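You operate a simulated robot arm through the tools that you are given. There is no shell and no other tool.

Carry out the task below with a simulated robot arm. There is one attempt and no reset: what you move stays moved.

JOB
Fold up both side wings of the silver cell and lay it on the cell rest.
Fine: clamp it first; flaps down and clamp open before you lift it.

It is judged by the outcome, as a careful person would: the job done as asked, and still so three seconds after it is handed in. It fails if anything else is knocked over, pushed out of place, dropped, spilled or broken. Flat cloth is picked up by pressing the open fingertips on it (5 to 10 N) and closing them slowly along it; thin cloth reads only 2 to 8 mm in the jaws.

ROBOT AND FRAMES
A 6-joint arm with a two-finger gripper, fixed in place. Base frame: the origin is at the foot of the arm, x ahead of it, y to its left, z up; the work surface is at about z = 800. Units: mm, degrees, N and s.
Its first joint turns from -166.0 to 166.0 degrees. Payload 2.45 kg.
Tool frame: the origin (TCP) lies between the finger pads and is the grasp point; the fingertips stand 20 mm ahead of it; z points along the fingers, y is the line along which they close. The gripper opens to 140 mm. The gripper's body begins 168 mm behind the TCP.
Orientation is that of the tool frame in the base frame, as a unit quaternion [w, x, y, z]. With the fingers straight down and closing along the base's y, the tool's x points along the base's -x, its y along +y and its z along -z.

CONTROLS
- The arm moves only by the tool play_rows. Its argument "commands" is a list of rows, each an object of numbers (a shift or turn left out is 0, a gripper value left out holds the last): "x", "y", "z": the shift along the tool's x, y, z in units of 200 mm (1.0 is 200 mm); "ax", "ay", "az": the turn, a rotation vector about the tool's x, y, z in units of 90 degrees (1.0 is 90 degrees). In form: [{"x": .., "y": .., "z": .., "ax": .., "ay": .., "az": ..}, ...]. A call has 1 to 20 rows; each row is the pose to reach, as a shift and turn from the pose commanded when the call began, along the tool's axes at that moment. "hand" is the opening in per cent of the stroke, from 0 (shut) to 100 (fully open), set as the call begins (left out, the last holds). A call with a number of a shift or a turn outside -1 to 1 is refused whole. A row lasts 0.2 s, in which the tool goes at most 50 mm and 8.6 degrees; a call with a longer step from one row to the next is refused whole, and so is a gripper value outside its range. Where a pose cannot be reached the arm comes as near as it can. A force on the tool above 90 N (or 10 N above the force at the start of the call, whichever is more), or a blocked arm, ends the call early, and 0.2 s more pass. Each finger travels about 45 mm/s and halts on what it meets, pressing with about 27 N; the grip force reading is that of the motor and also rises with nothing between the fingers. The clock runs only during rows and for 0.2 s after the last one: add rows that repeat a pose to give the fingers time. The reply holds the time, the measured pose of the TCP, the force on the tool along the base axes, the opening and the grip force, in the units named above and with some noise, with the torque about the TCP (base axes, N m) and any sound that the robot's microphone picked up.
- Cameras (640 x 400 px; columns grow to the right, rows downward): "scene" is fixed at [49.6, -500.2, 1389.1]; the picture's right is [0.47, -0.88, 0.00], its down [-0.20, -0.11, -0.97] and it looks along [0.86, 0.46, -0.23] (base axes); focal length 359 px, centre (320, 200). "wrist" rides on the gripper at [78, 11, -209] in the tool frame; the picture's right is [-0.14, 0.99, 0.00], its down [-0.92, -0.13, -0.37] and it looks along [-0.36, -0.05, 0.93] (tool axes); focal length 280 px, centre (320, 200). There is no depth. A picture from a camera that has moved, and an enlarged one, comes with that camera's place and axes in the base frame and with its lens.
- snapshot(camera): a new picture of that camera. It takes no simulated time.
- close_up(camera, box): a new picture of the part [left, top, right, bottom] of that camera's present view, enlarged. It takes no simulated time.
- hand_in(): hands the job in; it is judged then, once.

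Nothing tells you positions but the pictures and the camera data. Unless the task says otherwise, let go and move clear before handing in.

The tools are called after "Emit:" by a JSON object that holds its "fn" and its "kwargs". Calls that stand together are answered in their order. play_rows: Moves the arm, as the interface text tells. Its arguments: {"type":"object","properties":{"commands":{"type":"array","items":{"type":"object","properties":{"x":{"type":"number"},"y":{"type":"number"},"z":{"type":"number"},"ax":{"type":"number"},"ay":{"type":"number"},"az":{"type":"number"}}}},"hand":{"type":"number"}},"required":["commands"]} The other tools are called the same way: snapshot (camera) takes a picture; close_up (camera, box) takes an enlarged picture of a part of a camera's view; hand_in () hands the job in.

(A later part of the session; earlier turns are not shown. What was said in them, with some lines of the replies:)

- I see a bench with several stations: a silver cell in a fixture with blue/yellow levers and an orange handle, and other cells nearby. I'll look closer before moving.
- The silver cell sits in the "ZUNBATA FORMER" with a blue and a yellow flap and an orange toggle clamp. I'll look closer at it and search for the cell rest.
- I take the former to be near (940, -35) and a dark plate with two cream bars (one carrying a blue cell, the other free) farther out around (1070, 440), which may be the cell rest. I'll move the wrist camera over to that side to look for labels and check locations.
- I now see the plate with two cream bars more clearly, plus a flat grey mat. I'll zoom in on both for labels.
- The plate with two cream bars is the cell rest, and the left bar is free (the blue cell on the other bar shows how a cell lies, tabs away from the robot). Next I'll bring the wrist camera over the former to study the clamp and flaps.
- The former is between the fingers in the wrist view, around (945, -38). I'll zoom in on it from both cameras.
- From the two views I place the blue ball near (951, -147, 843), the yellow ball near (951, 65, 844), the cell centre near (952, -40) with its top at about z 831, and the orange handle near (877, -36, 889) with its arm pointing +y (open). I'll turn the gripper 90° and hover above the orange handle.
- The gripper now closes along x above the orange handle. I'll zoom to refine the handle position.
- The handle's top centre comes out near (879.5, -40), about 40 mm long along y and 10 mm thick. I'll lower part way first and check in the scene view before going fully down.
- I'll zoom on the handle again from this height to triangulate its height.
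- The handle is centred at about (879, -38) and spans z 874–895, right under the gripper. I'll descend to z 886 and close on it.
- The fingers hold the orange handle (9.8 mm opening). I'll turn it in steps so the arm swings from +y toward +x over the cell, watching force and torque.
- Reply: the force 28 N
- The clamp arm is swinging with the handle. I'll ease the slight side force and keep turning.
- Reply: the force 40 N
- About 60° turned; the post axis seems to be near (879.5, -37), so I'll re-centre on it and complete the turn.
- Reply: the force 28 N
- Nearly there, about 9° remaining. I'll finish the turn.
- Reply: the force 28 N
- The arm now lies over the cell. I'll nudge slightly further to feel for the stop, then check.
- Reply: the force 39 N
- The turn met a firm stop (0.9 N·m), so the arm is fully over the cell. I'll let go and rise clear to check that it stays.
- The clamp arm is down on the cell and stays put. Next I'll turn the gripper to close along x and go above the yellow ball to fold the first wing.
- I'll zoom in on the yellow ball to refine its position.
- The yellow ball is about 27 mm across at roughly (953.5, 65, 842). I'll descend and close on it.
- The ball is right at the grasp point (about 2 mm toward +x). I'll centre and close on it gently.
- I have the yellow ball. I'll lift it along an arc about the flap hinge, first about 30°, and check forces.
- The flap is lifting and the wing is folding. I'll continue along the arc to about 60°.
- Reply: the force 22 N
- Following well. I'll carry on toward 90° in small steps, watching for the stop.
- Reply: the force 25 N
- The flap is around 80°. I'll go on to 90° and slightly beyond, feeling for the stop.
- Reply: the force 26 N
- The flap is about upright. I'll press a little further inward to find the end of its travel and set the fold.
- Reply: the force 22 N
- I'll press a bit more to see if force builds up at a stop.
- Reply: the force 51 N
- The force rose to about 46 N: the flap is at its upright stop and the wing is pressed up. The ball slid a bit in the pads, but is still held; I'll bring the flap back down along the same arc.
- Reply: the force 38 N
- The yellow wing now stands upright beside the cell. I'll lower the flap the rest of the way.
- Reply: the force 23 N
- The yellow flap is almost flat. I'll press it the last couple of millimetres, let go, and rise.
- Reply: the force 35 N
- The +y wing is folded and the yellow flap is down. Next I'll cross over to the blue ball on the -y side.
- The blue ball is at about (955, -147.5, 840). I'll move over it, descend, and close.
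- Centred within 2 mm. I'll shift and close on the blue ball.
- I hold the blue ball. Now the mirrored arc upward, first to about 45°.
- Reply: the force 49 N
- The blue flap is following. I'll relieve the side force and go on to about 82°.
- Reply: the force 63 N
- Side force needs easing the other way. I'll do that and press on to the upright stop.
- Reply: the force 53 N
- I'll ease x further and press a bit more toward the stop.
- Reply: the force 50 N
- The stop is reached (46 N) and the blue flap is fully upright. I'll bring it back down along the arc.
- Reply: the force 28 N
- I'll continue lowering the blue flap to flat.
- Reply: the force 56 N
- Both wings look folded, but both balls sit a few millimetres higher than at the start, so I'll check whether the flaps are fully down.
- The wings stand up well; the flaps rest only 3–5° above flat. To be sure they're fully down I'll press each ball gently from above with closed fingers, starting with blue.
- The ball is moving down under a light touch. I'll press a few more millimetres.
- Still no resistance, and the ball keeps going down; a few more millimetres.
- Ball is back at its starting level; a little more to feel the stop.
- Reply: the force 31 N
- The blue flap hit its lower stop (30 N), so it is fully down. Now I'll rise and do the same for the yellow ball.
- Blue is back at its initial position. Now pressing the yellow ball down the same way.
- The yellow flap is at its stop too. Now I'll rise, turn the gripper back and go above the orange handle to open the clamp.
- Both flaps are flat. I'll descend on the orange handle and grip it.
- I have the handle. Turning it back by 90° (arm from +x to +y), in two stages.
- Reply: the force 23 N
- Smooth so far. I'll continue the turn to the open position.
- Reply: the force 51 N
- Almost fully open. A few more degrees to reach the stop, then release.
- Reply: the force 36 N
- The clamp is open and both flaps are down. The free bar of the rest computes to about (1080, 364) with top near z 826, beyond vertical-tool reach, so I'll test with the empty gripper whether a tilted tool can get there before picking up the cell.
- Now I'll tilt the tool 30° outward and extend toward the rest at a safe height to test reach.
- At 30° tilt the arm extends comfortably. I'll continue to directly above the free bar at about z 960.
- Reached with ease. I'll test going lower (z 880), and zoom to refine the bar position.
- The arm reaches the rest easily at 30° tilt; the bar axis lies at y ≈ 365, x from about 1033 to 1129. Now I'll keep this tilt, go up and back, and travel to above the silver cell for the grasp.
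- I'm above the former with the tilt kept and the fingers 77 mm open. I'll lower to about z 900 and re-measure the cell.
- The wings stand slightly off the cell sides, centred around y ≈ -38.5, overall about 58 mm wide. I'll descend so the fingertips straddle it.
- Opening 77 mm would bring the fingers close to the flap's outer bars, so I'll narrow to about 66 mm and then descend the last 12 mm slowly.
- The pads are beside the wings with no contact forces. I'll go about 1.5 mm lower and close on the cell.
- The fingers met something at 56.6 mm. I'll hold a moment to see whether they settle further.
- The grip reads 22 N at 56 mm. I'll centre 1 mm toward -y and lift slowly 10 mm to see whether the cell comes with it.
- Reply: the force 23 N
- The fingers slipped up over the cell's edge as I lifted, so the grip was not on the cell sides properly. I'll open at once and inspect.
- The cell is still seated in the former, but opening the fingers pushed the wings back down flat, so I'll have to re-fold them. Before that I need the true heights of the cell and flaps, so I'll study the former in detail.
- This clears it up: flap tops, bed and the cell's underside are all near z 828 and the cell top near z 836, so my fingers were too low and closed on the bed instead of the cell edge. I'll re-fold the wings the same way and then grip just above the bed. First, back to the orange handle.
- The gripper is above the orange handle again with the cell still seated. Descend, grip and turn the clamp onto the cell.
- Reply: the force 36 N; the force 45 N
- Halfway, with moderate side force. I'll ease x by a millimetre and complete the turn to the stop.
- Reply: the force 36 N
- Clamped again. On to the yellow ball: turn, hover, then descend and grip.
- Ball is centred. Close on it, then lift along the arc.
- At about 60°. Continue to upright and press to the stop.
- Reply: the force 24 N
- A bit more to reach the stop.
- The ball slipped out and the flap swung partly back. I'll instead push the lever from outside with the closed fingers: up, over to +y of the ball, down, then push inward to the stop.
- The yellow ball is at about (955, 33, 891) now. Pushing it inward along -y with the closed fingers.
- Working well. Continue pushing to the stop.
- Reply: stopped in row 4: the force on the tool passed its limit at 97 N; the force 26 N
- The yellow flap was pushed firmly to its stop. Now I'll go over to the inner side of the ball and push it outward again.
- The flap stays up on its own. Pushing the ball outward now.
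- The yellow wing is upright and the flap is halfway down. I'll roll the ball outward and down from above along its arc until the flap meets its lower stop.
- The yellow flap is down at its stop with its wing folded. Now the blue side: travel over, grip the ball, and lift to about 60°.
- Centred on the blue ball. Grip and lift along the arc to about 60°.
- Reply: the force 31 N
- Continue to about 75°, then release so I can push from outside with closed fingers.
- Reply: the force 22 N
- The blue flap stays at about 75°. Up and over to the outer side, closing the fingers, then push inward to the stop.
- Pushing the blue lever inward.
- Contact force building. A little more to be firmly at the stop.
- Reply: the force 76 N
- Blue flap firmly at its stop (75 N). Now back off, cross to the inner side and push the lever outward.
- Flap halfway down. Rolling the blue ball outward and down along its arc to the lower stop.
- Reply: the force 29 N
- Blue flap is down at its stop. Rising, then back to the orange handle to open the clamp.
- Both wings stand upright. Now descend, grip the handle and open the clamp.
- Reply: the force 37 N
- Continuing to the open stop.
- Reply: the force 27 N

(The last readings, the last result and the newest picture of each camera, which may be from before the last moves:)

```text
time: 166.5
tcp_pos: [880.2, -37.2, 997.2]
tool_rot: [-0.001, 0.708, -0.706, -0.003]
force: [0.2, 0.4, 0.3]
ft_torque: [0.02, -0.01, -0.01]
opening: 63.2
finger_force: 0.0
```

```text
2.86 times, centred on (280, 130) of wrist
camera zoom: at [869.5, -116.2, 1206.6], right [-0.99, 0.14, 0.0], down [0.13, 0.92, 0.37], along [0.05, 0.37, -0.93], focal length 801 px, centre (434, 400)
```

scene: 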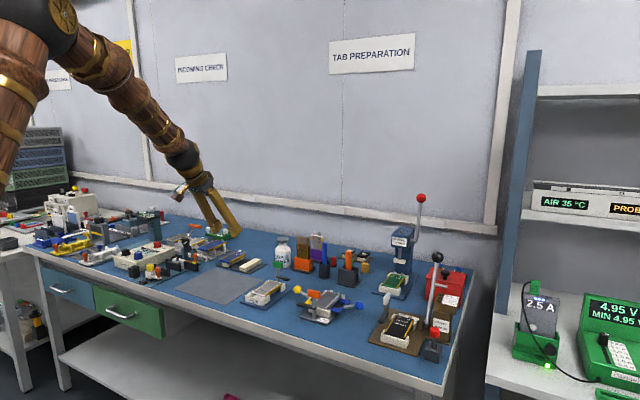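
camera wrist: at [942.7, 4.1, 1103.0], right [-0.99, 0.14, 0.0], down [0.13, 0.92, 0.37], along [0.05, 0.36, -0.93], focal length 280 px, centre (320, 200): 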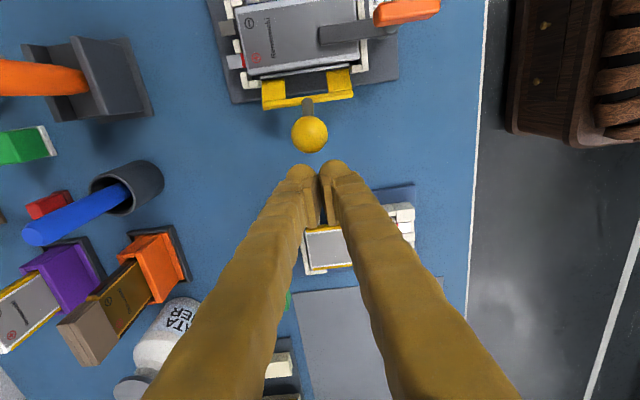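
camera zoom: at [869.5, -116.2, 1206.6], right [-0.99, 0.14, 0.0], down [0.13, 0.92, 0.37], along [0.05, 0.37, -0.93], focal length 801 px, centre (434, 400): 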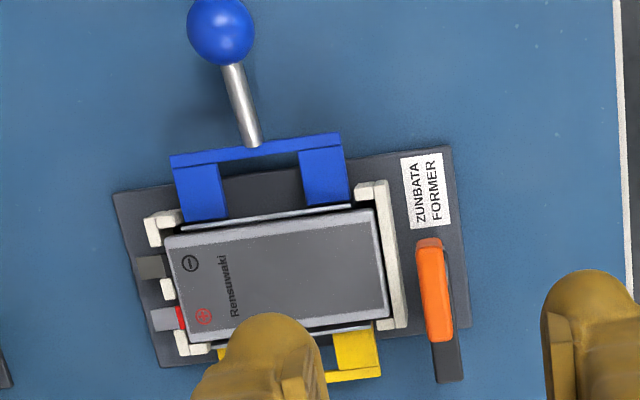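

The clamp is open and both wings stand up. I'll take one more precise look at the blue wing's height versus the cell and flap.

Emit:
{"fn": "close_up", "kwargs": {"camera": "scene", "box": [328, 285, 360, 305]}}

Emit:
{"fn": "close_up", "kwargs": {"camera": "scene", "box": [322, 295, 346, 313]}}

```text
16.00 times, centred on (344, 295) of scene
camera zoom: at [49.6, -500.2, 1389.1], right [0.47, -0.88, 0.0], down [-0.2, -0.11, -0.97], along [0.86, 0.46, -0.23], focal length 5750 px, centre (-64, -1320)
```

zoom: 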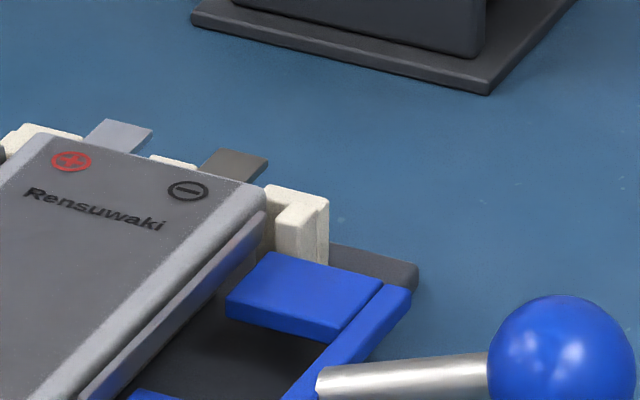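

```text
16.00 times, centred on (334, 304) of scene
camera zoom: at [49.6, -500.2, 1389.1], right [0.47, -0.88, 0.0], down [-0.2, -0.11, -0.97], along [0.86, 0.46, -0.23], focal length 5750 px, centre (96, -1464)
```

zoom: 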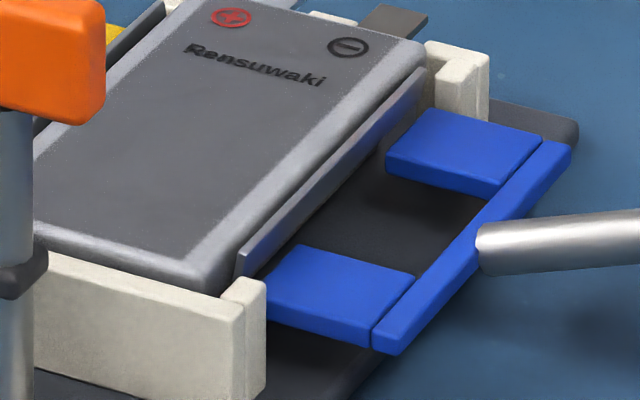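

Heights are now clear: flap tops near z 827, wings from about 830 to 835.5, cell top near 836.5. I'll return with the 30° tilt and test how low the open fingers can go in the flap windows before closing.

Emit:
{"fn": "play_rows", "kwargs": {"commands": [{"x": 0.001, "y": -0.008, "az": 0.0909}, {"x": 0.001, "y": -0.017, "az": 0.1818}, {"x": 0.002, "y": -0.026, "az": 0.2727}, {"x": 0.003, "y": -0.035, "az": 0.3636}, {"x": 0.003, "y": -0.045, "az": 0.4545}, {"x": 0.004, "y": -0.055, "az": 0.5454}, {"x": 0.005, "y": -0.064, "az": 0.6363}, {"x": 0.005, "y": -0.073, "az": 0.7272}, {"x": 0.006, "y": -0.082, "az": 0.8181}, {"x": 0.007, "y": -0.091, "az": 0.909}, {"x": 0.0075, "y": -0.1, "az": 1.0}, {"x": 0.0075, "y": -0.1, "az": 1.0}], "hand": 47}}

Emit:
{"fn": "play_rows", "kwargs": {"commands": [{"x": -0.04, "z": 0.09, "ay": -0.06}, {"x": -0.08, "z": 0.18, "ay": -0.12}, {"x": -0.13, "z": 0.27, "ay": -0.18}, {"x": -0.18, "z": 0.36, "ay": -0.24}, {"x": -0.22, "z": 0.41, "ay": -0.29}, {"x": -0.24, "z": 0.45, "ay": -0.333}, {"x": -0.24, "z": 0.45, "ay": -0.333}], "hand": 47}}

Emit:
{"fn": "close_up", "kwargs": {"camera": "wrist", "box": [220, 40, 420, 200]}}

```text
time: 169.1
tcp_pos: [900.0, -39.1, 997.4]
tool_rot: [0.0, -0.001, 1.0, 0.003]
force: [-0.5, 0.0, 0.3]
ft_torque: [-0.04, 0.0, 0.03]
opening: 65.6
finger_force: 0.0
```

```text
time: 170.7
tcp_pos: [948.6, -38.6, 907.8]
tool_rot: [0.258, -0.001, 0.966, 0.003]
force: [-0.3, 0.4, 0.2]
ft_torque: [-0.01, 0.0, 0.01]
opening: 65.7
finger_force: 0.0
```

```text
2.50 times, centred on (320, 120) of wrist
camera zoom: at [775.7, -27.9, 1050.6], right [0.12, 0.99, 0.07], down [0.61, -0.13, 0.78], along [0.78, -0.05, -0.62], focal length 701 px, centre (320, 400)
```

zoom: 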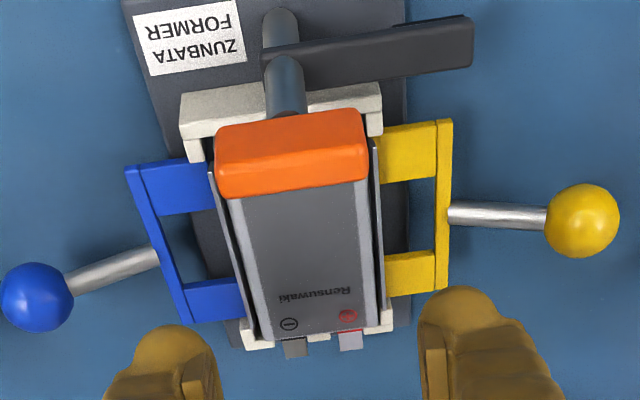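

Both wings are up. Descending to z≈844 with 66 mm opening, then probing lower in 2 mm steps.

Emit:
{"fn": "play_rows", "kwargs": {"commands": [{"x": 0.05, "z": 0.087}, {"x": 0.1, "z": 0.173}, {"x": 0.14, "z": 0.242}, {"x": 0.16, "z": 0.277}, {"x": 0.16, "z": 0.277}], "hand": 47}}

Emit:
{"fn": "play_rows", "kwargs": {"commands": [{"x": 0.005, "z": 0.0087}, {"x": 0.01, "z": 0.0173}, {"x": 0.01, "z": 0.0173}], "hand": 47}}

Emit:
{"fn": "close_up", "kwargs": {"camera": "scene", "box": [315, 270, 365, 310]}}

```text
time: 171.9
tcp_pos: [948.1, -39.5, 842.8]
tool_rot: [0.258, 0.001, 0.966, 0.001]
force: [-0.4, 0.3, 0.7]
ft_torque: [-0.02, -0.01, 0.0]
opening: 66.0
finger_force: 0.0
```

```text
time: 172.7
tcp_pos: [949.0, -38.4, 840.9]
tool_rot: [0.26, -0.001, 0.965, 0.003]
force: [18.9, 0.1, 29.3]
ft_torque: [-0.1, 0.02, 0.15]
opening: 66.3
finger_force: 0.9
```

```text
10.00 times, centred on (340, 290) of scene
camera zoom: at [49.6, -500.2, 1389.1], right [0.47, -0.88, 0.0], down [-0.2, -0.11, -0.97], along [0.86, 0.46, -0.23], focal length 3594 px, centre (120, -700)
```

zoom: 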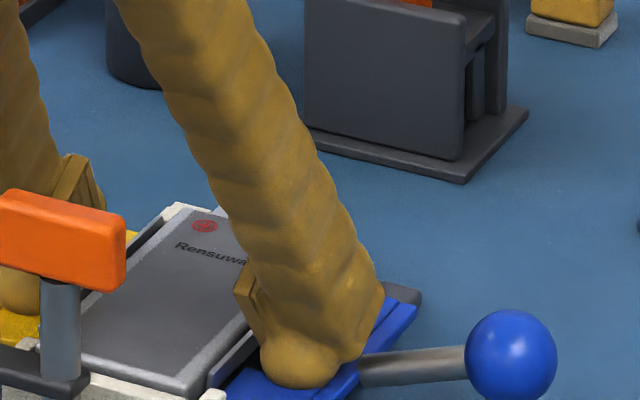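

Contact with the near flap arm (forces +x/+z). I'll back up 3 mm, shift 5 mm toward +x and probe again.

Emit:
{"fn": "play_rows", "kwargs": {"commands": [{"x": -0.0075, "z": -0.013}, {"x": -0.029, "z": -0.0005}, {"x": -0.029, "z": -0.0005}], "hand": 47}}

Emit:
{"fn": "play_rows", "kwargs": {"commands": [{"x": 0.005, "z": 0.0087}, {"x": 0.0075, "z": 0.013}, {"x": 0.0075, "z": 0.013}], "hand": 47}}

```text
time: 173.5
tcp_pos: [950.5, -38.4, 841.1]
tool_rot: [0.256, 0.001, 0.967, 0.002]
force: [0.3, -0.4, 0.0]
ft_torque: [-0.02, 0.03, -0.01]
opening: 66.1
finger_force: 0.0
```

```text
time: 174.3
tcp_pos: [952.7, -36.9, 840.4]
tool_rot: [0.258, 0.0, 0.966, 0.002]
force: [0.3, -0.9, -0.3]
ft_torque: [0.01, 0.02, 0.0]
opening: 65.6
finger_force: 0.0
```

Free now. Probing lower still.

Emit:
{"fn": "play_rows", "kwargs": {"commands": [{"x": 0.005, "z": 0.0087}, {"x": 0.01, "z": 0.0173}, {"x": 0.01, "z": 0.0173}], "hand": 47}}

Emit:
{"fn": "play_rows", "kwargs": {"commands": [{"x": 0.005, "z": 0.0087}, {"x": 0.01, "z": 0.0173}, {"x": 0.01, "z": 0.0173}], "hand": 47}}

```text
time: 175.1
tcp_pos: [952.5, -37.9, 835.5]
tool_rot: [0.26, 0.0, 0.966, 0.002]
force: [-0.7, -2.2, 8.3]
ft_torque: [-0.21, 0.09, 0.06]
opening: 64.9
finger_force: 0.1
```

```text
time: 175.9
tcp_pos: [953.3, -38.0, 835.0]
tool_rot: [0.261, -0.001, 0.965, 0.003]
force: [-27.2, -8.2, 82.6]
ft_torque: [-0.62, 1.03, 0.24]
opening: 64.9
finger_force: 0.0
```

The lowest clear height is about z 837. I'll go back up to ~838.5 there and close, watching opening and forces.

Emit:
{"fn": "play_rows", "kwargs": {"commands": [{"x": -0.01, "z": -0.0173}, {"x": -0.0175, "z": -0.0303}, {"x": -0.0175, "z": -0.0303}], "hand": 47}}

Emit:
{"fn": "play_rows", "kwargs": {"commands": [{"z": 0}, {"z": 0}, {"z": 0}, {"z": 0}], "hand": 38}}

Emit:
{"fn": "close_up", "kwargs": {"camera": "wrist", "box": [260, 120, 380, 230]}}

Emit:
{"fn": "close_up", "kwargs": {"camera": "scene", "box": [315, 270, 365, 310]}}

```text
time: 176.7
tcp_pos: [950.9, -37.5, 836.9]
tool_rot: [0.256, 0.0, 0.967, 0.003]
force: [3.4, -1.9, 4.3]
ft_torque: [-0.32, -0.03, 0.08]
opening: 64.0
finger_force: 0.0
```

```text
time: 177.7
tcp_pos: [951.4, -39.4, 837.9]
tool_rot: [0.258, 0.0, 0.966, 0.003]
force: [-1.9, -9.1, -2.9]
ft_torque: [-0.19, 0.02, -0.03]
opening: 56.7
finger_force: 22.3
```

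```text
3.64 times, centred on (320, 175) of wrist
camera zoom: at [780.6, -28.3, 981.0], right [0.12, 0.99, 0.07], down [0.61, -0.13, 0.78], along [0.78, -0.05, -0.62], focal length 1020 px, centre (320, 291)
```

zoom: 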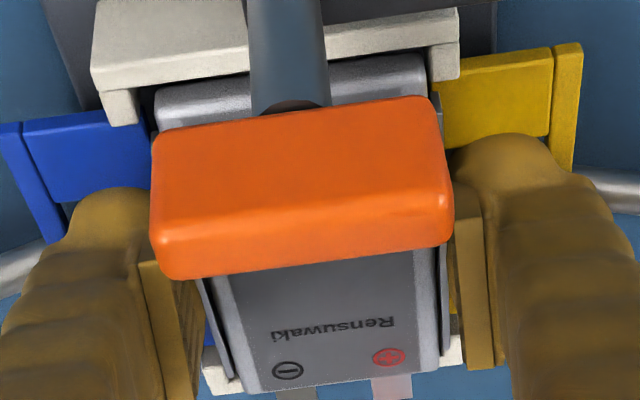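

```text
10.00 times, centred on (340, 290) of scene
camera zoom: at [49.6, -500.2, 1389.1], right [0.47, -0.88, 0.0], down [-0.2, -0.11, -0.97], along [0.86, 0.46, -0.23], focal length 3594 px, centre (120, -700)
```

zoom: 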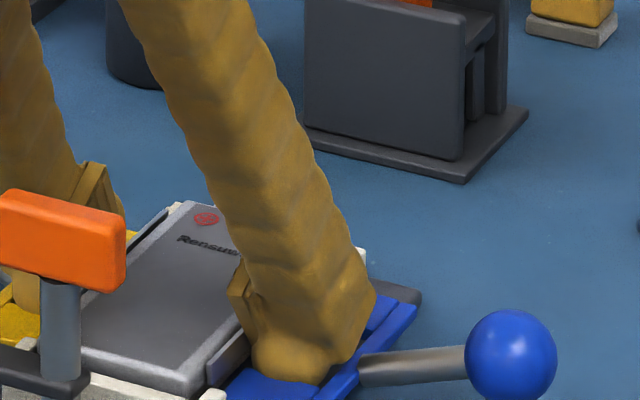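

The fingers stop at 56.7 mm again, with the contact well below the wings, so a bed under the cell is blocking them. With the hand target limited to 53 mm I'll raise in small steps to find where the pads clear the bed and meet the wing roots.

Emit:
{"fn": "play_rows", "kwargs": {"commands": [{"x": -0.005, "z": -0.0087}, {"x": -0.01, "z": -0.0173}, {"x": -0.01, "z": -0.0173}], "hand": 38}}

Emit:
{"fn": "play_rows", "kwargs": {"commands": [{"x": -0.005, "z": -0.0087}, {"x": -0.005, "z": -0.0087}], "hand": 38}}

Emit:
{"fn": "play_rows", "kwargs": {"commands": [{"x": -0.005, "z": -0.0087}, {"x": -0.005, "z": -0.0087}], "hand": 38}}

```text
time: 178.5
tcp_pos: [953.3, -39.3, 842.0]
tool_rot: [0.258, 0.0, 0.966, 0.002]
force: [0.2, -0.2, -2.4]
ft_torque: [-0.01, 0.0, 0.01]
opening: 56.5
finger_force: 22.3
```

```text
time: 179.1
tcp_pos: [953.1, -38.3, 843.6]
tool_rot: [0.258, -0.001, 0.966, 0.004]
force: [0.2, 0.5, -1.3]
ft_torque: [0.03, 0.02, -0.02]
opening: 56.7
finger_force: 21.8
```

```text
time: 179.7
tcp_pos: [952.7, -38.9, 846.3]
tool_rot: [0.258, -0.001, 0.966, 0.002]
force: [-1.5, -1.2, -1.3]
ft_torque: [0.0, 0.05, -0.02]
opening: 56.6
finger_force: 22.1
```

Forces became calm with a small downward pull of about 1.5–2 N and the opening steady at 56.6 mm, which may mean the cell is being lifted. Checking.

Emit:
{"fn": "close_up", "kwargs": {"camera": "scene", "box": [310, 270, 360, 310]}}

Emit:
{"fn": "close_up", "kwargs": {"camera": "wrist", "box": [260, 120, 380, 230]}}

```text
10.00 times, centred on (335, 290) of scene
camera zoom: at [49.6, -500.2, 1389.1], right [0.47, -0.88, 0.0], down [-0.2, -0.11, -0.97], along [0.86, 0.46, -0.23], focal length 3594 px, centre (170, -700)
```

zoom: 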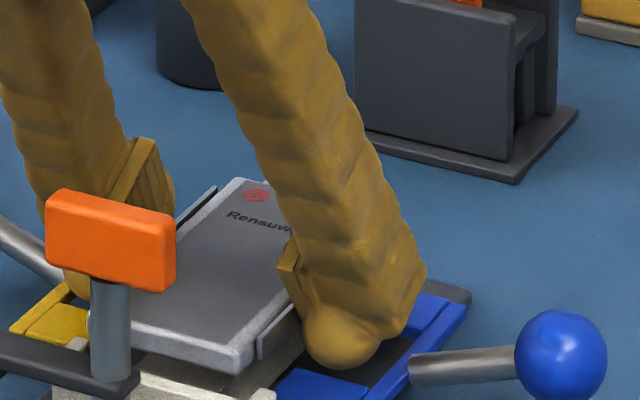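

```text
3.64 times, centred on (320, 175) of wrist
camera zoom: at [780.8, -28.2, 989.2], right [0.12, 0.99, 0.07], down [0.61, -0.13, 0.78], along [0.78, -0.05, -0.62], focal length 1020 px, centre (320, 291)
```

zoom: 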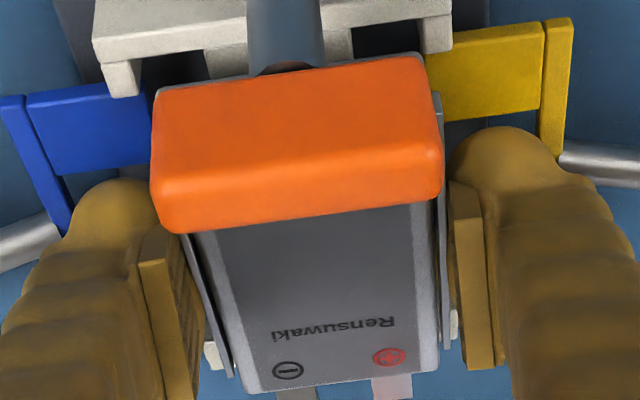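

The cell is lifting cleanly out of the former with its wings up. I'll keep this grip and raise it slowly straight up.

Emit:
{"fn": "play_rows", "kwargs": {"commands": [{"x": -0.0075, "z": -0.013}, {"x": -0.0175, "z": -0.03}, {"x": -0.03, "z": -0.052}, {"x": -0.0425, "z": -0.0737}, {"x": -0.055, "z": -0.0953}, {"x": -0.0675, "z": -0.117}, {"x": -0.08, "z": -0.139}, {"x": -0.0925, "z": -0.16}, {"x": -0.105, "z": -0.182}, {"x": -0.12, "z": -0.208}, {"x": -0.135, "z": -0.234}, {"x": -0.15, "z": -0.26}, {"x": -0.15, "z": -0.26}], "hand": 38}}

Emit:
{"fn": "close_up", "kwargs": {"camera": "scene", "box": [290, 240, 370, 320]}}

Emit:
{"fn": "close_up", "kwargs": {"camera": "wrist", "box": [220, 80, 420, 240]}}

```text
time: 182.5
tcp_pos: [952.5, -37.8, 907.1]
tool_rot: [0.258, 0.0, 0.966, 0.002]
force: [-0.6, 1.0, -1.4]
ft_torque: [-0.04, 0.02, -0.02]
opening: 56.3
finger_force: 21.7
```

```text
5.00 times, centred on (330, 280) of scene
camera zoom: at [49.6, -500.2, 1389.1], right [0.47, -0.88, 0.0], down [-0.2, -0.11, -0.97], along [0.86, 0.46, -0.23], focal length 1797 px, centre (270, -200)
```

zoom: 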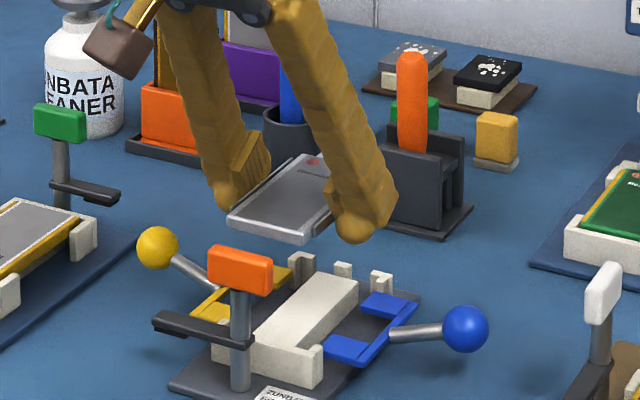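

```text
2.50 times, centred on (320, 160) of wrist
camera zoom: at [780.2, -27.6, 1048.9], right [0.12, 0.99, 0.07], down [0.61, -0.13, 0.78], along [0.78, -0.05, -0.62], focal length 701 px, centre (320, 300)
```

zoom: 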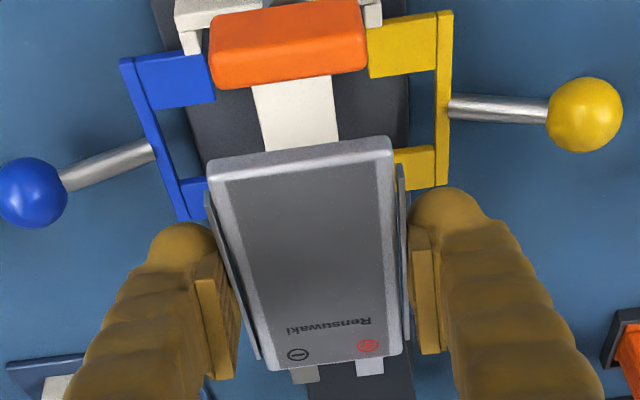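

The cell hangs level with both wings upright, gripped at the wings. I'll raise it a bit more and carry it toward the rest in smooth steps.

Emit:
{"fn": "play_rows", "kwargs": {"commands": [{"x": -0.02, "z": -0.0346}, {"x": -0.05, "z": -0.0866}, {"x": -0.085, "z": -0.147}, {"x": -0.12, "z": -0.208}, {"x": -0.135, "z": -0.234, "y": 0.03}, {"x": -0.135, "z": -0.234, "y": 0.1}, {"x": -0.135, "z": -0.234, "y": 0.2}, {"x": -0.135, "z": -0.234, "y": 0.32}, {"x": -0.135, "z": -0.234, "y": 0.45}, {"x": -0.135, "z": -0.234, "y": 0.58}, {"x": -0.135, "z": -0.234, "y": 0.71}, {"x": -0.135, "z": -0.234, "y": 0.84}, {"x": -0.135, "z": -0.234, "y": 0.94}, {"x": -0.135, "z": -0.234, "y": 1.0}, {"x": -0.135, "z": -0.234, "y": 1.0}], "hand": 38}}

Emit:
{"fn": "snapshot", "kwargs": {"camera": "wrist"}}

Emit:
{"fn": "snapshot", "kwargs": {"camera": "scene"}}

```text
time: 185.7
tcp_pos: [953.2, 161.5, 962.3]
tool_rot: [0.258, 0.001, 0.966, 0.002]
force: [-0.4, 0.9, -0.3]
ft_torque: [0.0, 0.0, 0.01]
opening: 56.6
finger_force: 21.9
```

```text
taken
camera wrist: at [781.6, 171.5, 1105.4], right [0.12, 0.99, 0.07], down [0.61, -0.13, 0.78], along [0.78, -0.05, -0.62], focal length 280 px, centre (320, 200)
```

wrist: 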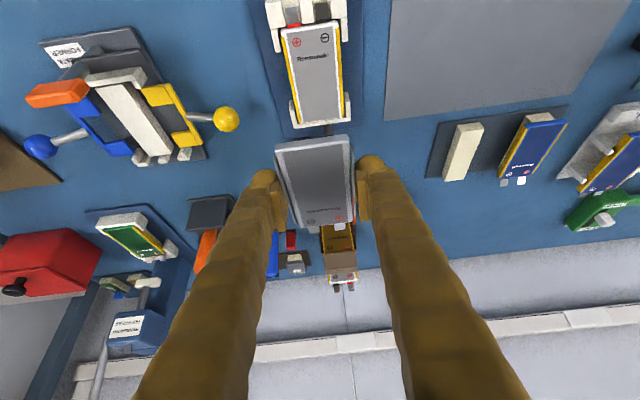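

```text
taken
```

scene: 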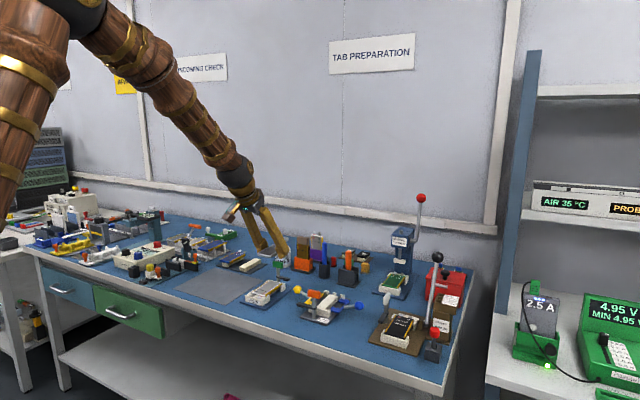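

Secure. Continue the traverse to y ≈ 365, still at z ≈ 960.

Emit:
{"fn": "play_rows", "kwargs": {"commands": [{"y": 0.05}, {"y": 0.13}, {"y": 0.25}, {"y": 0.38}, {"y": 0.51}, {"y": 0.64}, {"y": 0.77}, {"y": 0.88}, {"y": 0.96}, {"y": 1.0}, {"y": 1.0}], "hand": 38}}

Emit:
{"fn": "play_rows", "kwargs": {"commands": [{"x": -0.04, "y": 0.005, "z": 0.023}, {"x": -0.1, "y": 0.01, "z": 0.058}, {"x": -0.18, "y": 0.018, "z": 0.104}, {"x": -0.27, "y": 0.018, "z": 0.156}, {"x": -0.36, "y": 0.018, "z": 0.208}, {"x": -0.45, "y": 0.018, "z": 0.26}, {"x": -0.51, "y": 0.018, "z": 0.294}, {"x": -0.537, "y": 0.018, "z": 0.31}, {"x": -0.537, "y": 0.018, "z": 0.31}], "hand": 38}}

Emit:
{"fn": "snapshot", "kwargs": {"camera": "wrist"}}

Emit:
{"fn": "close_up", "kwargs": {"camera": "scene", "box": [180, 190, 300, 300]}}

```text
time: 188.1
tcp_pos: [952.9, 362.7, 962.3]
tool_rot: [0.258, -0.001, 0.966, 0.002]
force: [0.3, 0.9, -0.7]
ft_torque: [0.02, 0.01, 0.02]
opening: 56.6
finger_force: 22.0
```

```text
time: 190.1
tcp_pos: [1076.8, 364.4, 962.1]
tool_rot: [0.258, 0.0, 0.966, 0.002]
force: [-0.3, 0.4, -0.8]
ft_torque: [0.02, -0.02, 0.03]
opening: 56.5
finger_force: 21.6
```

```text
taken
camera wrist: at [905.1, 375.2, 1104.9], right [0.12, 0.99, 0.07], down [0.61, -0.13, 0.78], along [0.78, -0.05, -0.62], focal length 280 px, centre (320, 200)
```

wrist: 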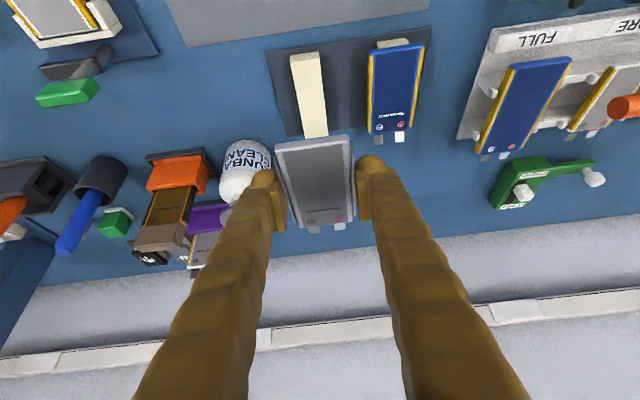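

```text
3.64 times, centred on (240, 245) of scene
camera zoom: at [49.6, -500.2, 1389.1], right [0.47, -0.88, 0.0], down [-0.2, -0.11, -0.97], along [0.86, 0.46, -0.23], focal length 1307 px, centre (611, 36)
```

zoom: 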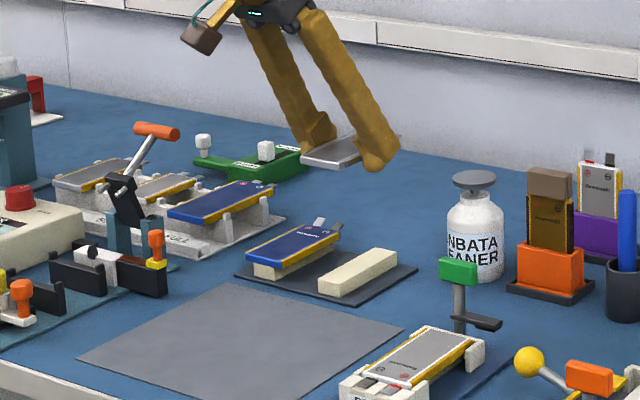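

Positioned above the free bar. Lowering to about z 870 first and checking alignment.

Emit:
{"fn": "play_rows", "kwargs": {"commands": [{"x": 0.02, "z": 0.0346}, {"x": 0.05, "z": 0.0866}, {"x": 0.085, "z": 0.147}, {"x": 0.12, "z": 0.208}, {"x": 0.155, "z": 0.268}, {"x": 0.19, "z": 0.329}, {"x": 0.215, "z": 0.372}, {"x": 0.23, "z": 0.398}, {"x": 0.23, "z": 0.398}], "hand": 38}}

Emit:
{"fn": "close_up", "kwargs": {"camera": "wrist", "box": [220, 60, 440, 240]}}

Emit:
{"fn": "close_up", "kwargs": {"camera": "scene", "box": [210, 215, 290, 285]}}

```text
time: 192.1
tcp_pos: [1075.6, 365.9, 870.2]
tool_rot: [0.258, -0.001, 0.966, 0.002]
force: [-1.2, 0.2, -0.1]
ft_torque: [0.01, -0.01, 0.02]
opening: 56.6
finger_force: 21.6
```

```text
2.22 times, centred on (330, 150) of wrist
camera zoom: at [904.4, 375.1, 1013.5], right [0.12, 0.99, 0.07], down [0.61, -0.13, 0.78], along [0.78, -0.05, -0.62], focal length 623 px, centre (298, 311)
```

zoom: 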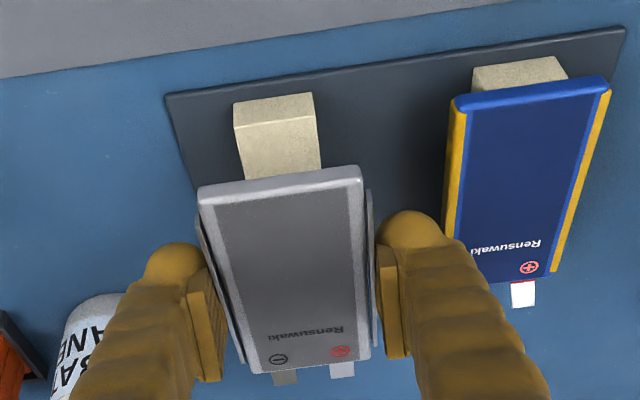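

```text
5.71 times, centred on (250, 250) of scene
camera zoom: at [49.6, -500.2, 1389.1], right [0.47, -0.88, 0.0], down [-0.2, -0.11, -0.97], along [0.86, 0.46, -0.23], focal length 2053 px, centre (720, -86)
```

zoom: 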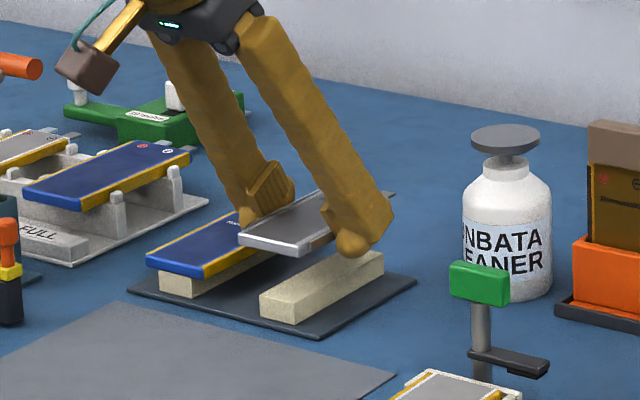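

The cell lines up with the bar within a millimetre in y. I'll shift 5 mm further out to centre it along the bar and lower to z 845.

Emit:
{"fn": "play_rows", "kwargs": {"commands": [{"x": 0.008, "z": 0.027}, {"x": 0.018, "z": 0.056}, {"x": 0.028, "z": 0.085}, {"x": 0.036, "z": 0.108}, {"x": 0.041, "z": 0.121}, {"x": 0.041, "z": 0.121}], "hand": 38}}

Emit:
{"fn": "close_up", "kwargs": {"camera": "wrist", "box": [220, 60, 440, 240]}}

Emit:
{"fn": "close_up", "kwargs": {"camera": "scene", "box": [215, 230, 285, 285]}}

```text
time: 193.5
tcp_pos: [1080.8, 365.3, 845.5]
tool_rot: [0.258, 0.0, 0.966, 0.003]
force: [-0.5, 0.4, -1.3]
ft_torque: [0.0, 0.02, -0.01]
opening: 56.6
finger_force: 22.1
```

```text
2.22 times, centred on (330, 150) of wrist
camera zoom: at [909.4, 375.6, 988.3], right [0.12, 0.99, 0.07], down [0.61, -0.13, 0.78], along [0.78, -0.05, -0.62], focal length 623 px, centre (298, 311)
```

zoom: 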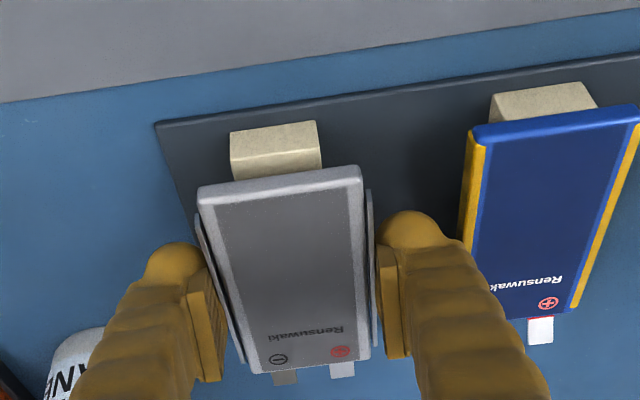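

```text
7.27 times, centred on (250, 258) of scene
camera zoom: at [49.6, -500.2, 1389.1], right [0.47, -0.88, 0.0], down [-0.2, -0.11, -0.97], along [0.86, 0.46, -0.23], focal length 2613 px, centre (829, -218)
```

zoom: 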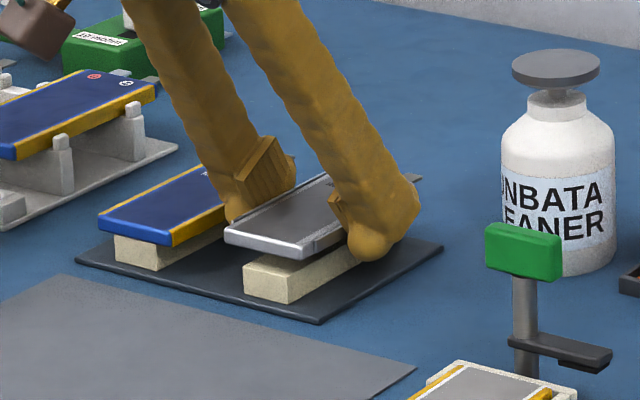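

Just above the bar now. Lowering gently in about 1 mm steps until contact.

Emit:
{"fn": "play_rows", "kwargs": {"commands": [{"x": 0.005, "z": 0.0087}, {"x": 0.01, "z": 0.0173}, {"x": 0.015, "z": 0.026}, {"x": 0.015, "z": 0.026}], "hand": 38}}

Emit:
{"fn": "play_rows", "kwargs": {"commands": [{"x": 0.0025, "z": 0.0043}, {"x": 0.005, "z": 0.0087}, {"x": 0.005, "z": 0.0087}], "hand": 38}}

Emit:
{"fn": "close_up", "kwargs": {"camera": "scene", "box": [225, 245, 275, 280]}}

```text
time: 194.5
tcp_pos: [1081.9, 365.1, 840.0]
tool_rot: [0.258, 0.0, 0.966, 0.002]
force: [-0.2, -0.5, -1.0]
ft_torque: [-0.03, 0.03, -0.01]
opening: 56.8
finger_force: 21.8
```

```text
time: 195.3
tcp_pos: [1082.6, 365.3, 838.9]
tool_rot: [0.257, 0.0, 0.966, 0.002]
force: [0.4, -0.1, -0.3]
ft_torque: [0.01, -0.02, -0.01]
opening: 56.6
finger_force: 21.8
```

```text
11.43 times, centred on (250, 262) of scene
camera zoom: at [49.6, -500.2, 1389.1], right [0.47, -0.88, 0.0], down [-0.2, -0.11, -0.97], along [0.86, 0.46, -0.23], focal length 4107 px, centre (1120, -514)
```

zoom: 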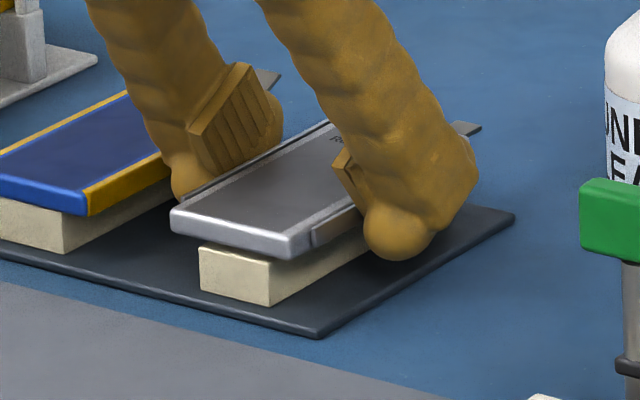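

Still a small gap. Continue lowering.

Emit:
{"fn": "play_rows", "kwargs": {"commands": [{"x": 0.0025, "z": 0.0043}, {"x": 0.005, "z": 0.0087}, {"x": 0.005, "z": 0.0087}], "hand": 38}}

Emit:
{"fn": "play_rows", "kwargs": {"commands": [{"x": 0.0025, "z": 0.0043}, {"x": 0.005, "z": 0.0087}, {"x": 0.005, "z": 0.0087}], "hand": 38}}

Emit:
{"fn": "close_up", "kwargs": {"camera": "scene", "box": [225, 245, 275, 280]}}

```text
time: 196.1
tcp_pos: [1081.6, 365.5, 834.8]
tool_rot: [0.258, 0.001, 0.966, 0.002]
force: [-0.8, -0.3, -1.2]
ft_torque: [0.03, 0.02, -0.01]
opening: 56.7
finger_force: 21.9
```

```text
time: 196.9
tcp_pos: [1081.0, 365.5, 835.6]
tool_rot: [0.259, 0.0, 0.966, 0.003]
force: [6.3, -0.5, 14.9]
ft_torque: [-0.01, 0.01, 0.01]
opening: 56.7
finger_force: 21.9
```

```text
11.43 times, centred on (250, 262) of scene
camera zoom: at [49.6, -500.2, 1389.1], right [0.47, -0.88, 0.0], down [-0.2, -0.11, -0.97], along [0.86, 0.46, -0.23], focal length 4107 px, centre (1120, -514)
```

zoom: 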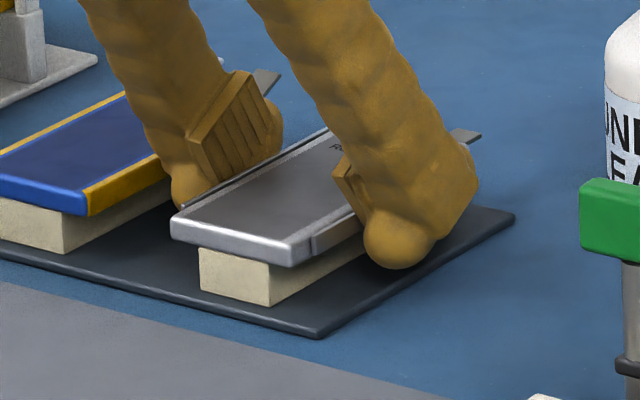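

The cell has landed on the bar (15 N). I'll ease the pressure half a millimetre, then open slowly, just enough to clear the wings without touching the blue cell.

Emit:
{"fn": "play_rows", "kwargs": {"commands": [{"x": -0.0015, "z": -0.0026}, {"x": -0.0015, "z": -0.0026}], "hand": 38}}

Emit:
{"fn": "play_rows", "kwargs": {"commands": [{"z": 0}, {"z": 0}], "hand": 42}}

Emit:
{"fn": "play_rows", "kwargs": {"commands": [{"z": 0}, {"z": 0}], "hand": 46}}

Emit:
{"fn": "close_up", "kwargs": {"camera": "wrist", "box": [220, 60, 440, 240]}}

Emit:
{"fn": "close_up", "kwargs": {"camera": "scene", "box": [225, 245, 275, 280]}}

```text
time: 197.5
tcp_pos: [1081.0, 365.4, 834.1]
tool_rot: [0.259, 0.0, 0.966, 0.003]
force: [5.9, 3.1, 17.0]
ft_torque: [0.06, -0.1, 0.0]
opening: 56.7
finger_force: 21.7
```

```text
time: 198.1
tcp_pos: [1079.7, 364.6, 832.2]
tool_rot: [0.259, 0.0, 0.966, 0.002]
force: [-0.4, -0.6, 0.4]
ft_torque: [0.04, 0.0, 0.01]
opening: 59.1
finger_force: 0.3
```

```text
time: 198.7
tcp_pos: [1080.0, 365.0, 833.4]
tool_rot: [0.257, 0.0, 0.966, 0.002]
force: [0.4, -0.7, 0.1]
ft_torque: [-0.01, 0.01, 0.02]
opening: 64.5
finger_force: 0.1
```

```text
2.22 times, centred on (330, 150) of wrist
camera zoom: at [909.1, 375.5, 976.3], right [0.12, 0.99, 0.07], down [0.61, -0.13, 0.78], along [0.78, -0.05, -0.62], focal length 623 px, centre (298, 311)
```

zoom: 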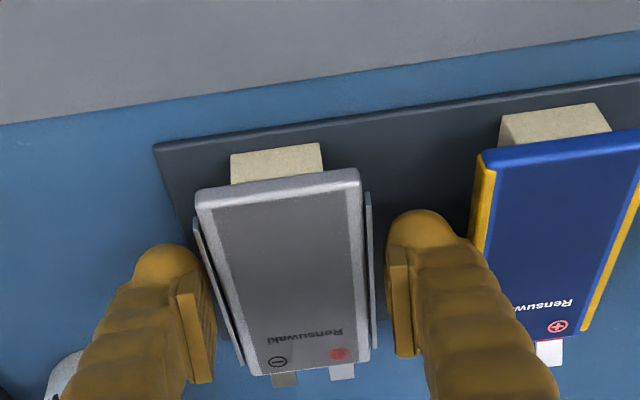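

```text
11.43 times, centred on (250, 262) of scene
camera zoom: at [49.6, -500.2, 1389.1], right [0.47, -0.88, 0.0], down [-0.2, -0.11, -0.97], along [0.86, 0.46, -0.23], focal length 4107 px, centre (1120, -514)
```

zoom: 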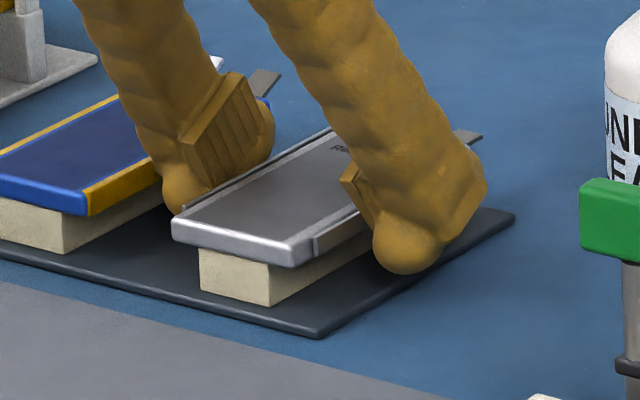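

Released: the cell rests on the bar with both wings up. Rising straight up slowly to clear it.

Emit:
{"fn": "play_rows", "kwargs": {"commands": [{"x": -0.0125, "z": -0.0217}, {"x": -0.03, "z": -0.052}, {"x": -0.05, "z": -0.0866}, {"x": -0.08, "z": -0.139}, {"x": -0.13, "z": -0.225}, {"x": -0.19, "z": -0.329}, {"x": -0.25, "z": -0.433}, {"x": -0.3, "z": -0.52}, {"x": -0.3, "z": -0.52}], "hand": 46}}

Emit:
{"fn": "snapshot", "kwargs": {"camera": "wrist"}}

Emit:
{"fn": "close_up", "kwargs": {"camera": "scene", "box": [215, 235, 285, 285]}}

Emit:
{"fn": "close_up", "kwargs": {"camera": "wrist", "box": [240, 20, 440, 160]}}

```text
time: 200.7
tcp_pos: [1080.9, 366.6, 954.0]
tool_rot: [0.258, 0.0, 0.966, 0.003]
force: [-0.2, 1.0, 0.2]
ft_torque: [0.03, 0.0, -0.01]
opening: 64.2
finger_force: 0.0
```

```text
taken
camera wrist: at [908.3, 376.7, 1096.6], right [0.12, 0.99, 0.07], down [0.61, -0.13, 0.78], along [0.78, -0.05, -0.62], focal length 280 px, centre (320, 200)
```

wrist: 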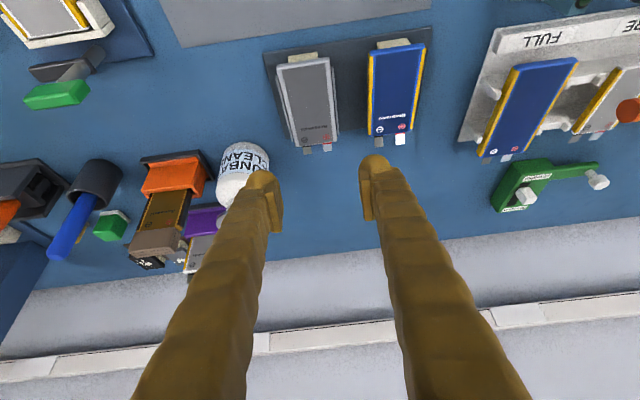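

```text
8.00 times, centred on (250, 260) of scene
camera zoom: at [49.6, -500.2, 1389.1], right [0.47, -0.88, 0.0], down [-0.2, -0.11, -0.97], along [0.86, 0.46, -0.23], focal length 2875 px, centre (880, -280)
```

zoom: 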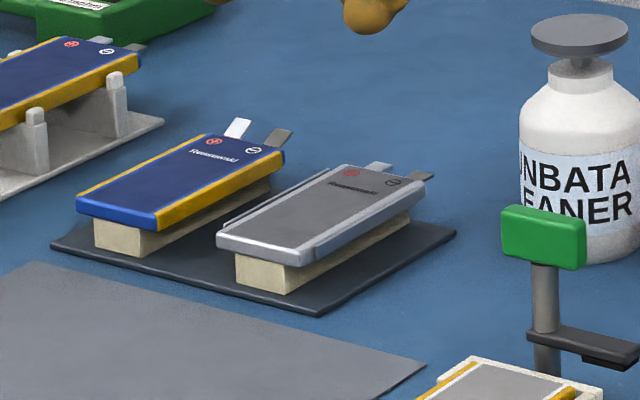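

```text
2.86 times, centred on (340, 90) of wrist
camera zoom: at [908.3, 376.7, 1096.6], right [0.12, 0.99, 0.07], down [0.61, -0.13, 0.78], along [0.78, -0.05, -0.62], focal length 801 px, centre (263, 514)
```

zoom: 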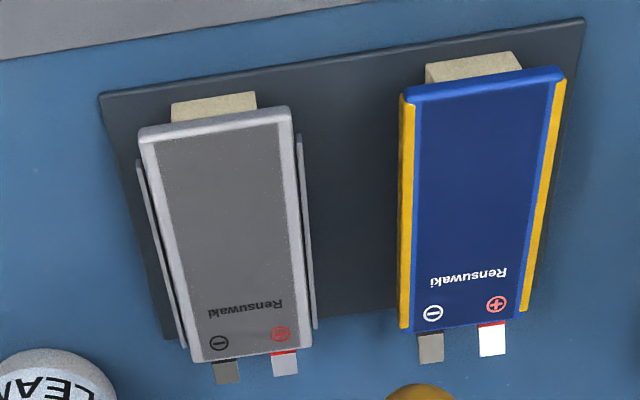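

The silver cell lies level on the rest beside the blue one, both wings folded up. I'll move the arm clear and do a final check of the former and surroundings.

Emit:
{"fn": "play_rows", "kwargs": {"commands": [{"x": 0.0, "z": -0.1}, {"x": 0.08, "z": -0.25}, {"x": 0.18, "z": -0.4}, {"x": 0.28, "z": -0.55}, {"x": 0.4, "z": -0.7}, {"x": 0.4, "z": -0.7}], "hand": 46}}

Emit:
{"fn": "snapshot", "kwargs": {"camera": "scene"}}

Emit:
{"fn": "close_up", "kwargs": {"camera": "scene", "box": [290, 270, 370, 325]}}

Emit:
{"fn": "close_up", "kwargs": {"camera": "scene", "box": [215, 235, 285, 285]}}

```text
time: 202.1
tcp_pos: [939.9, 363.2, 1035.7]
tool_rot: [0.259, -0.001, 0.966, 0.004]
force: [-0.6, 0.4, 0.0]
ft_torque: [-0.01, -0.02, -0.01]
opening: 64.5
finger_force: 0.1
```

```text
taken
```

scene: 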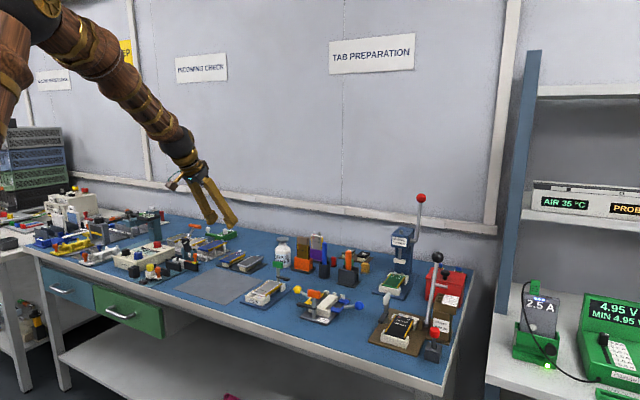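

```text
7.27 times, centred on (330, 298) of scene
camera zoom: at [49.6, -500.2, 1389.1], right [0.47, -0.88, 0.0], down [-0.2, -0.11, -0.97], along [0.86, 0.46, -0.23], focal length 2613 px, centre (247, -509)
```

zoom: 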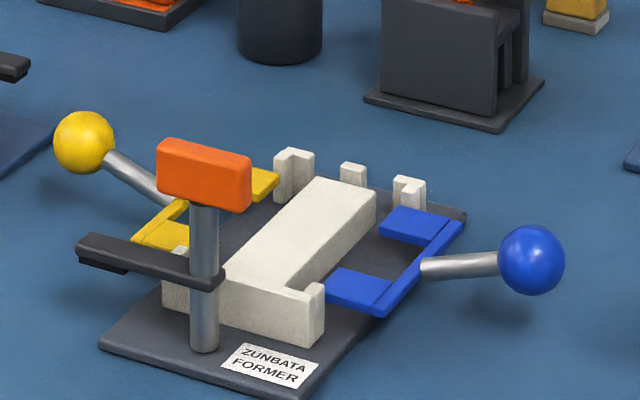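

```text
8.00 times, centred on (250, 260) of scene
camera zoom: at [49.6, -500.2, 1389.1], right [0.47, -0.88, 0.0], down [-0.2, -0.11, -0.97], along [0.86, 0.46, -0.23], focal length 2875 px, centre (880, -280)
```

zoom: 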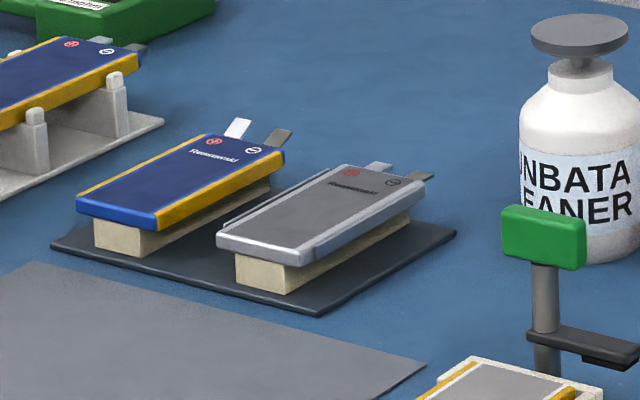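

The silver cell is on the cell rest with both wings folded up. In the former, both flaps are down and the clamp is open. Nothing else on the bench looks moved, and the gripper is clear, so I'm handing in.

Emit:
{"fn": "hand_in", "kwargs": {}}

```text
The job is handed in.
```

I folded up both side wings of the silver cell and laid it on the free bar of the cell rest, next to the blue cell. The job is handed in. In the last pictures it lay level with both wings still up, though I couldn't see it after handing in.

- **Order followed:** I clamped the cell, folded the yellow-side and blue-side wings, put both flaps down against their stops, and opened the clamp before lifting.
- **First lift failed:** my first grip slipped, and opening the fingers pushed both wings flat again. The cell stayed seated in the former, so I clamped it, refolded both wings and repeated the steps. The second grip held.
- **Choice of rest:** nothing on the bench is labelled "cell rest". I took it to be the dark plate with two cream bars, one of which already held the blue cell.
- **Rest of the bench:** the final pictures show nothing else knocked over or moved. The flaps are down, the clamp is open and the gripper is clear.
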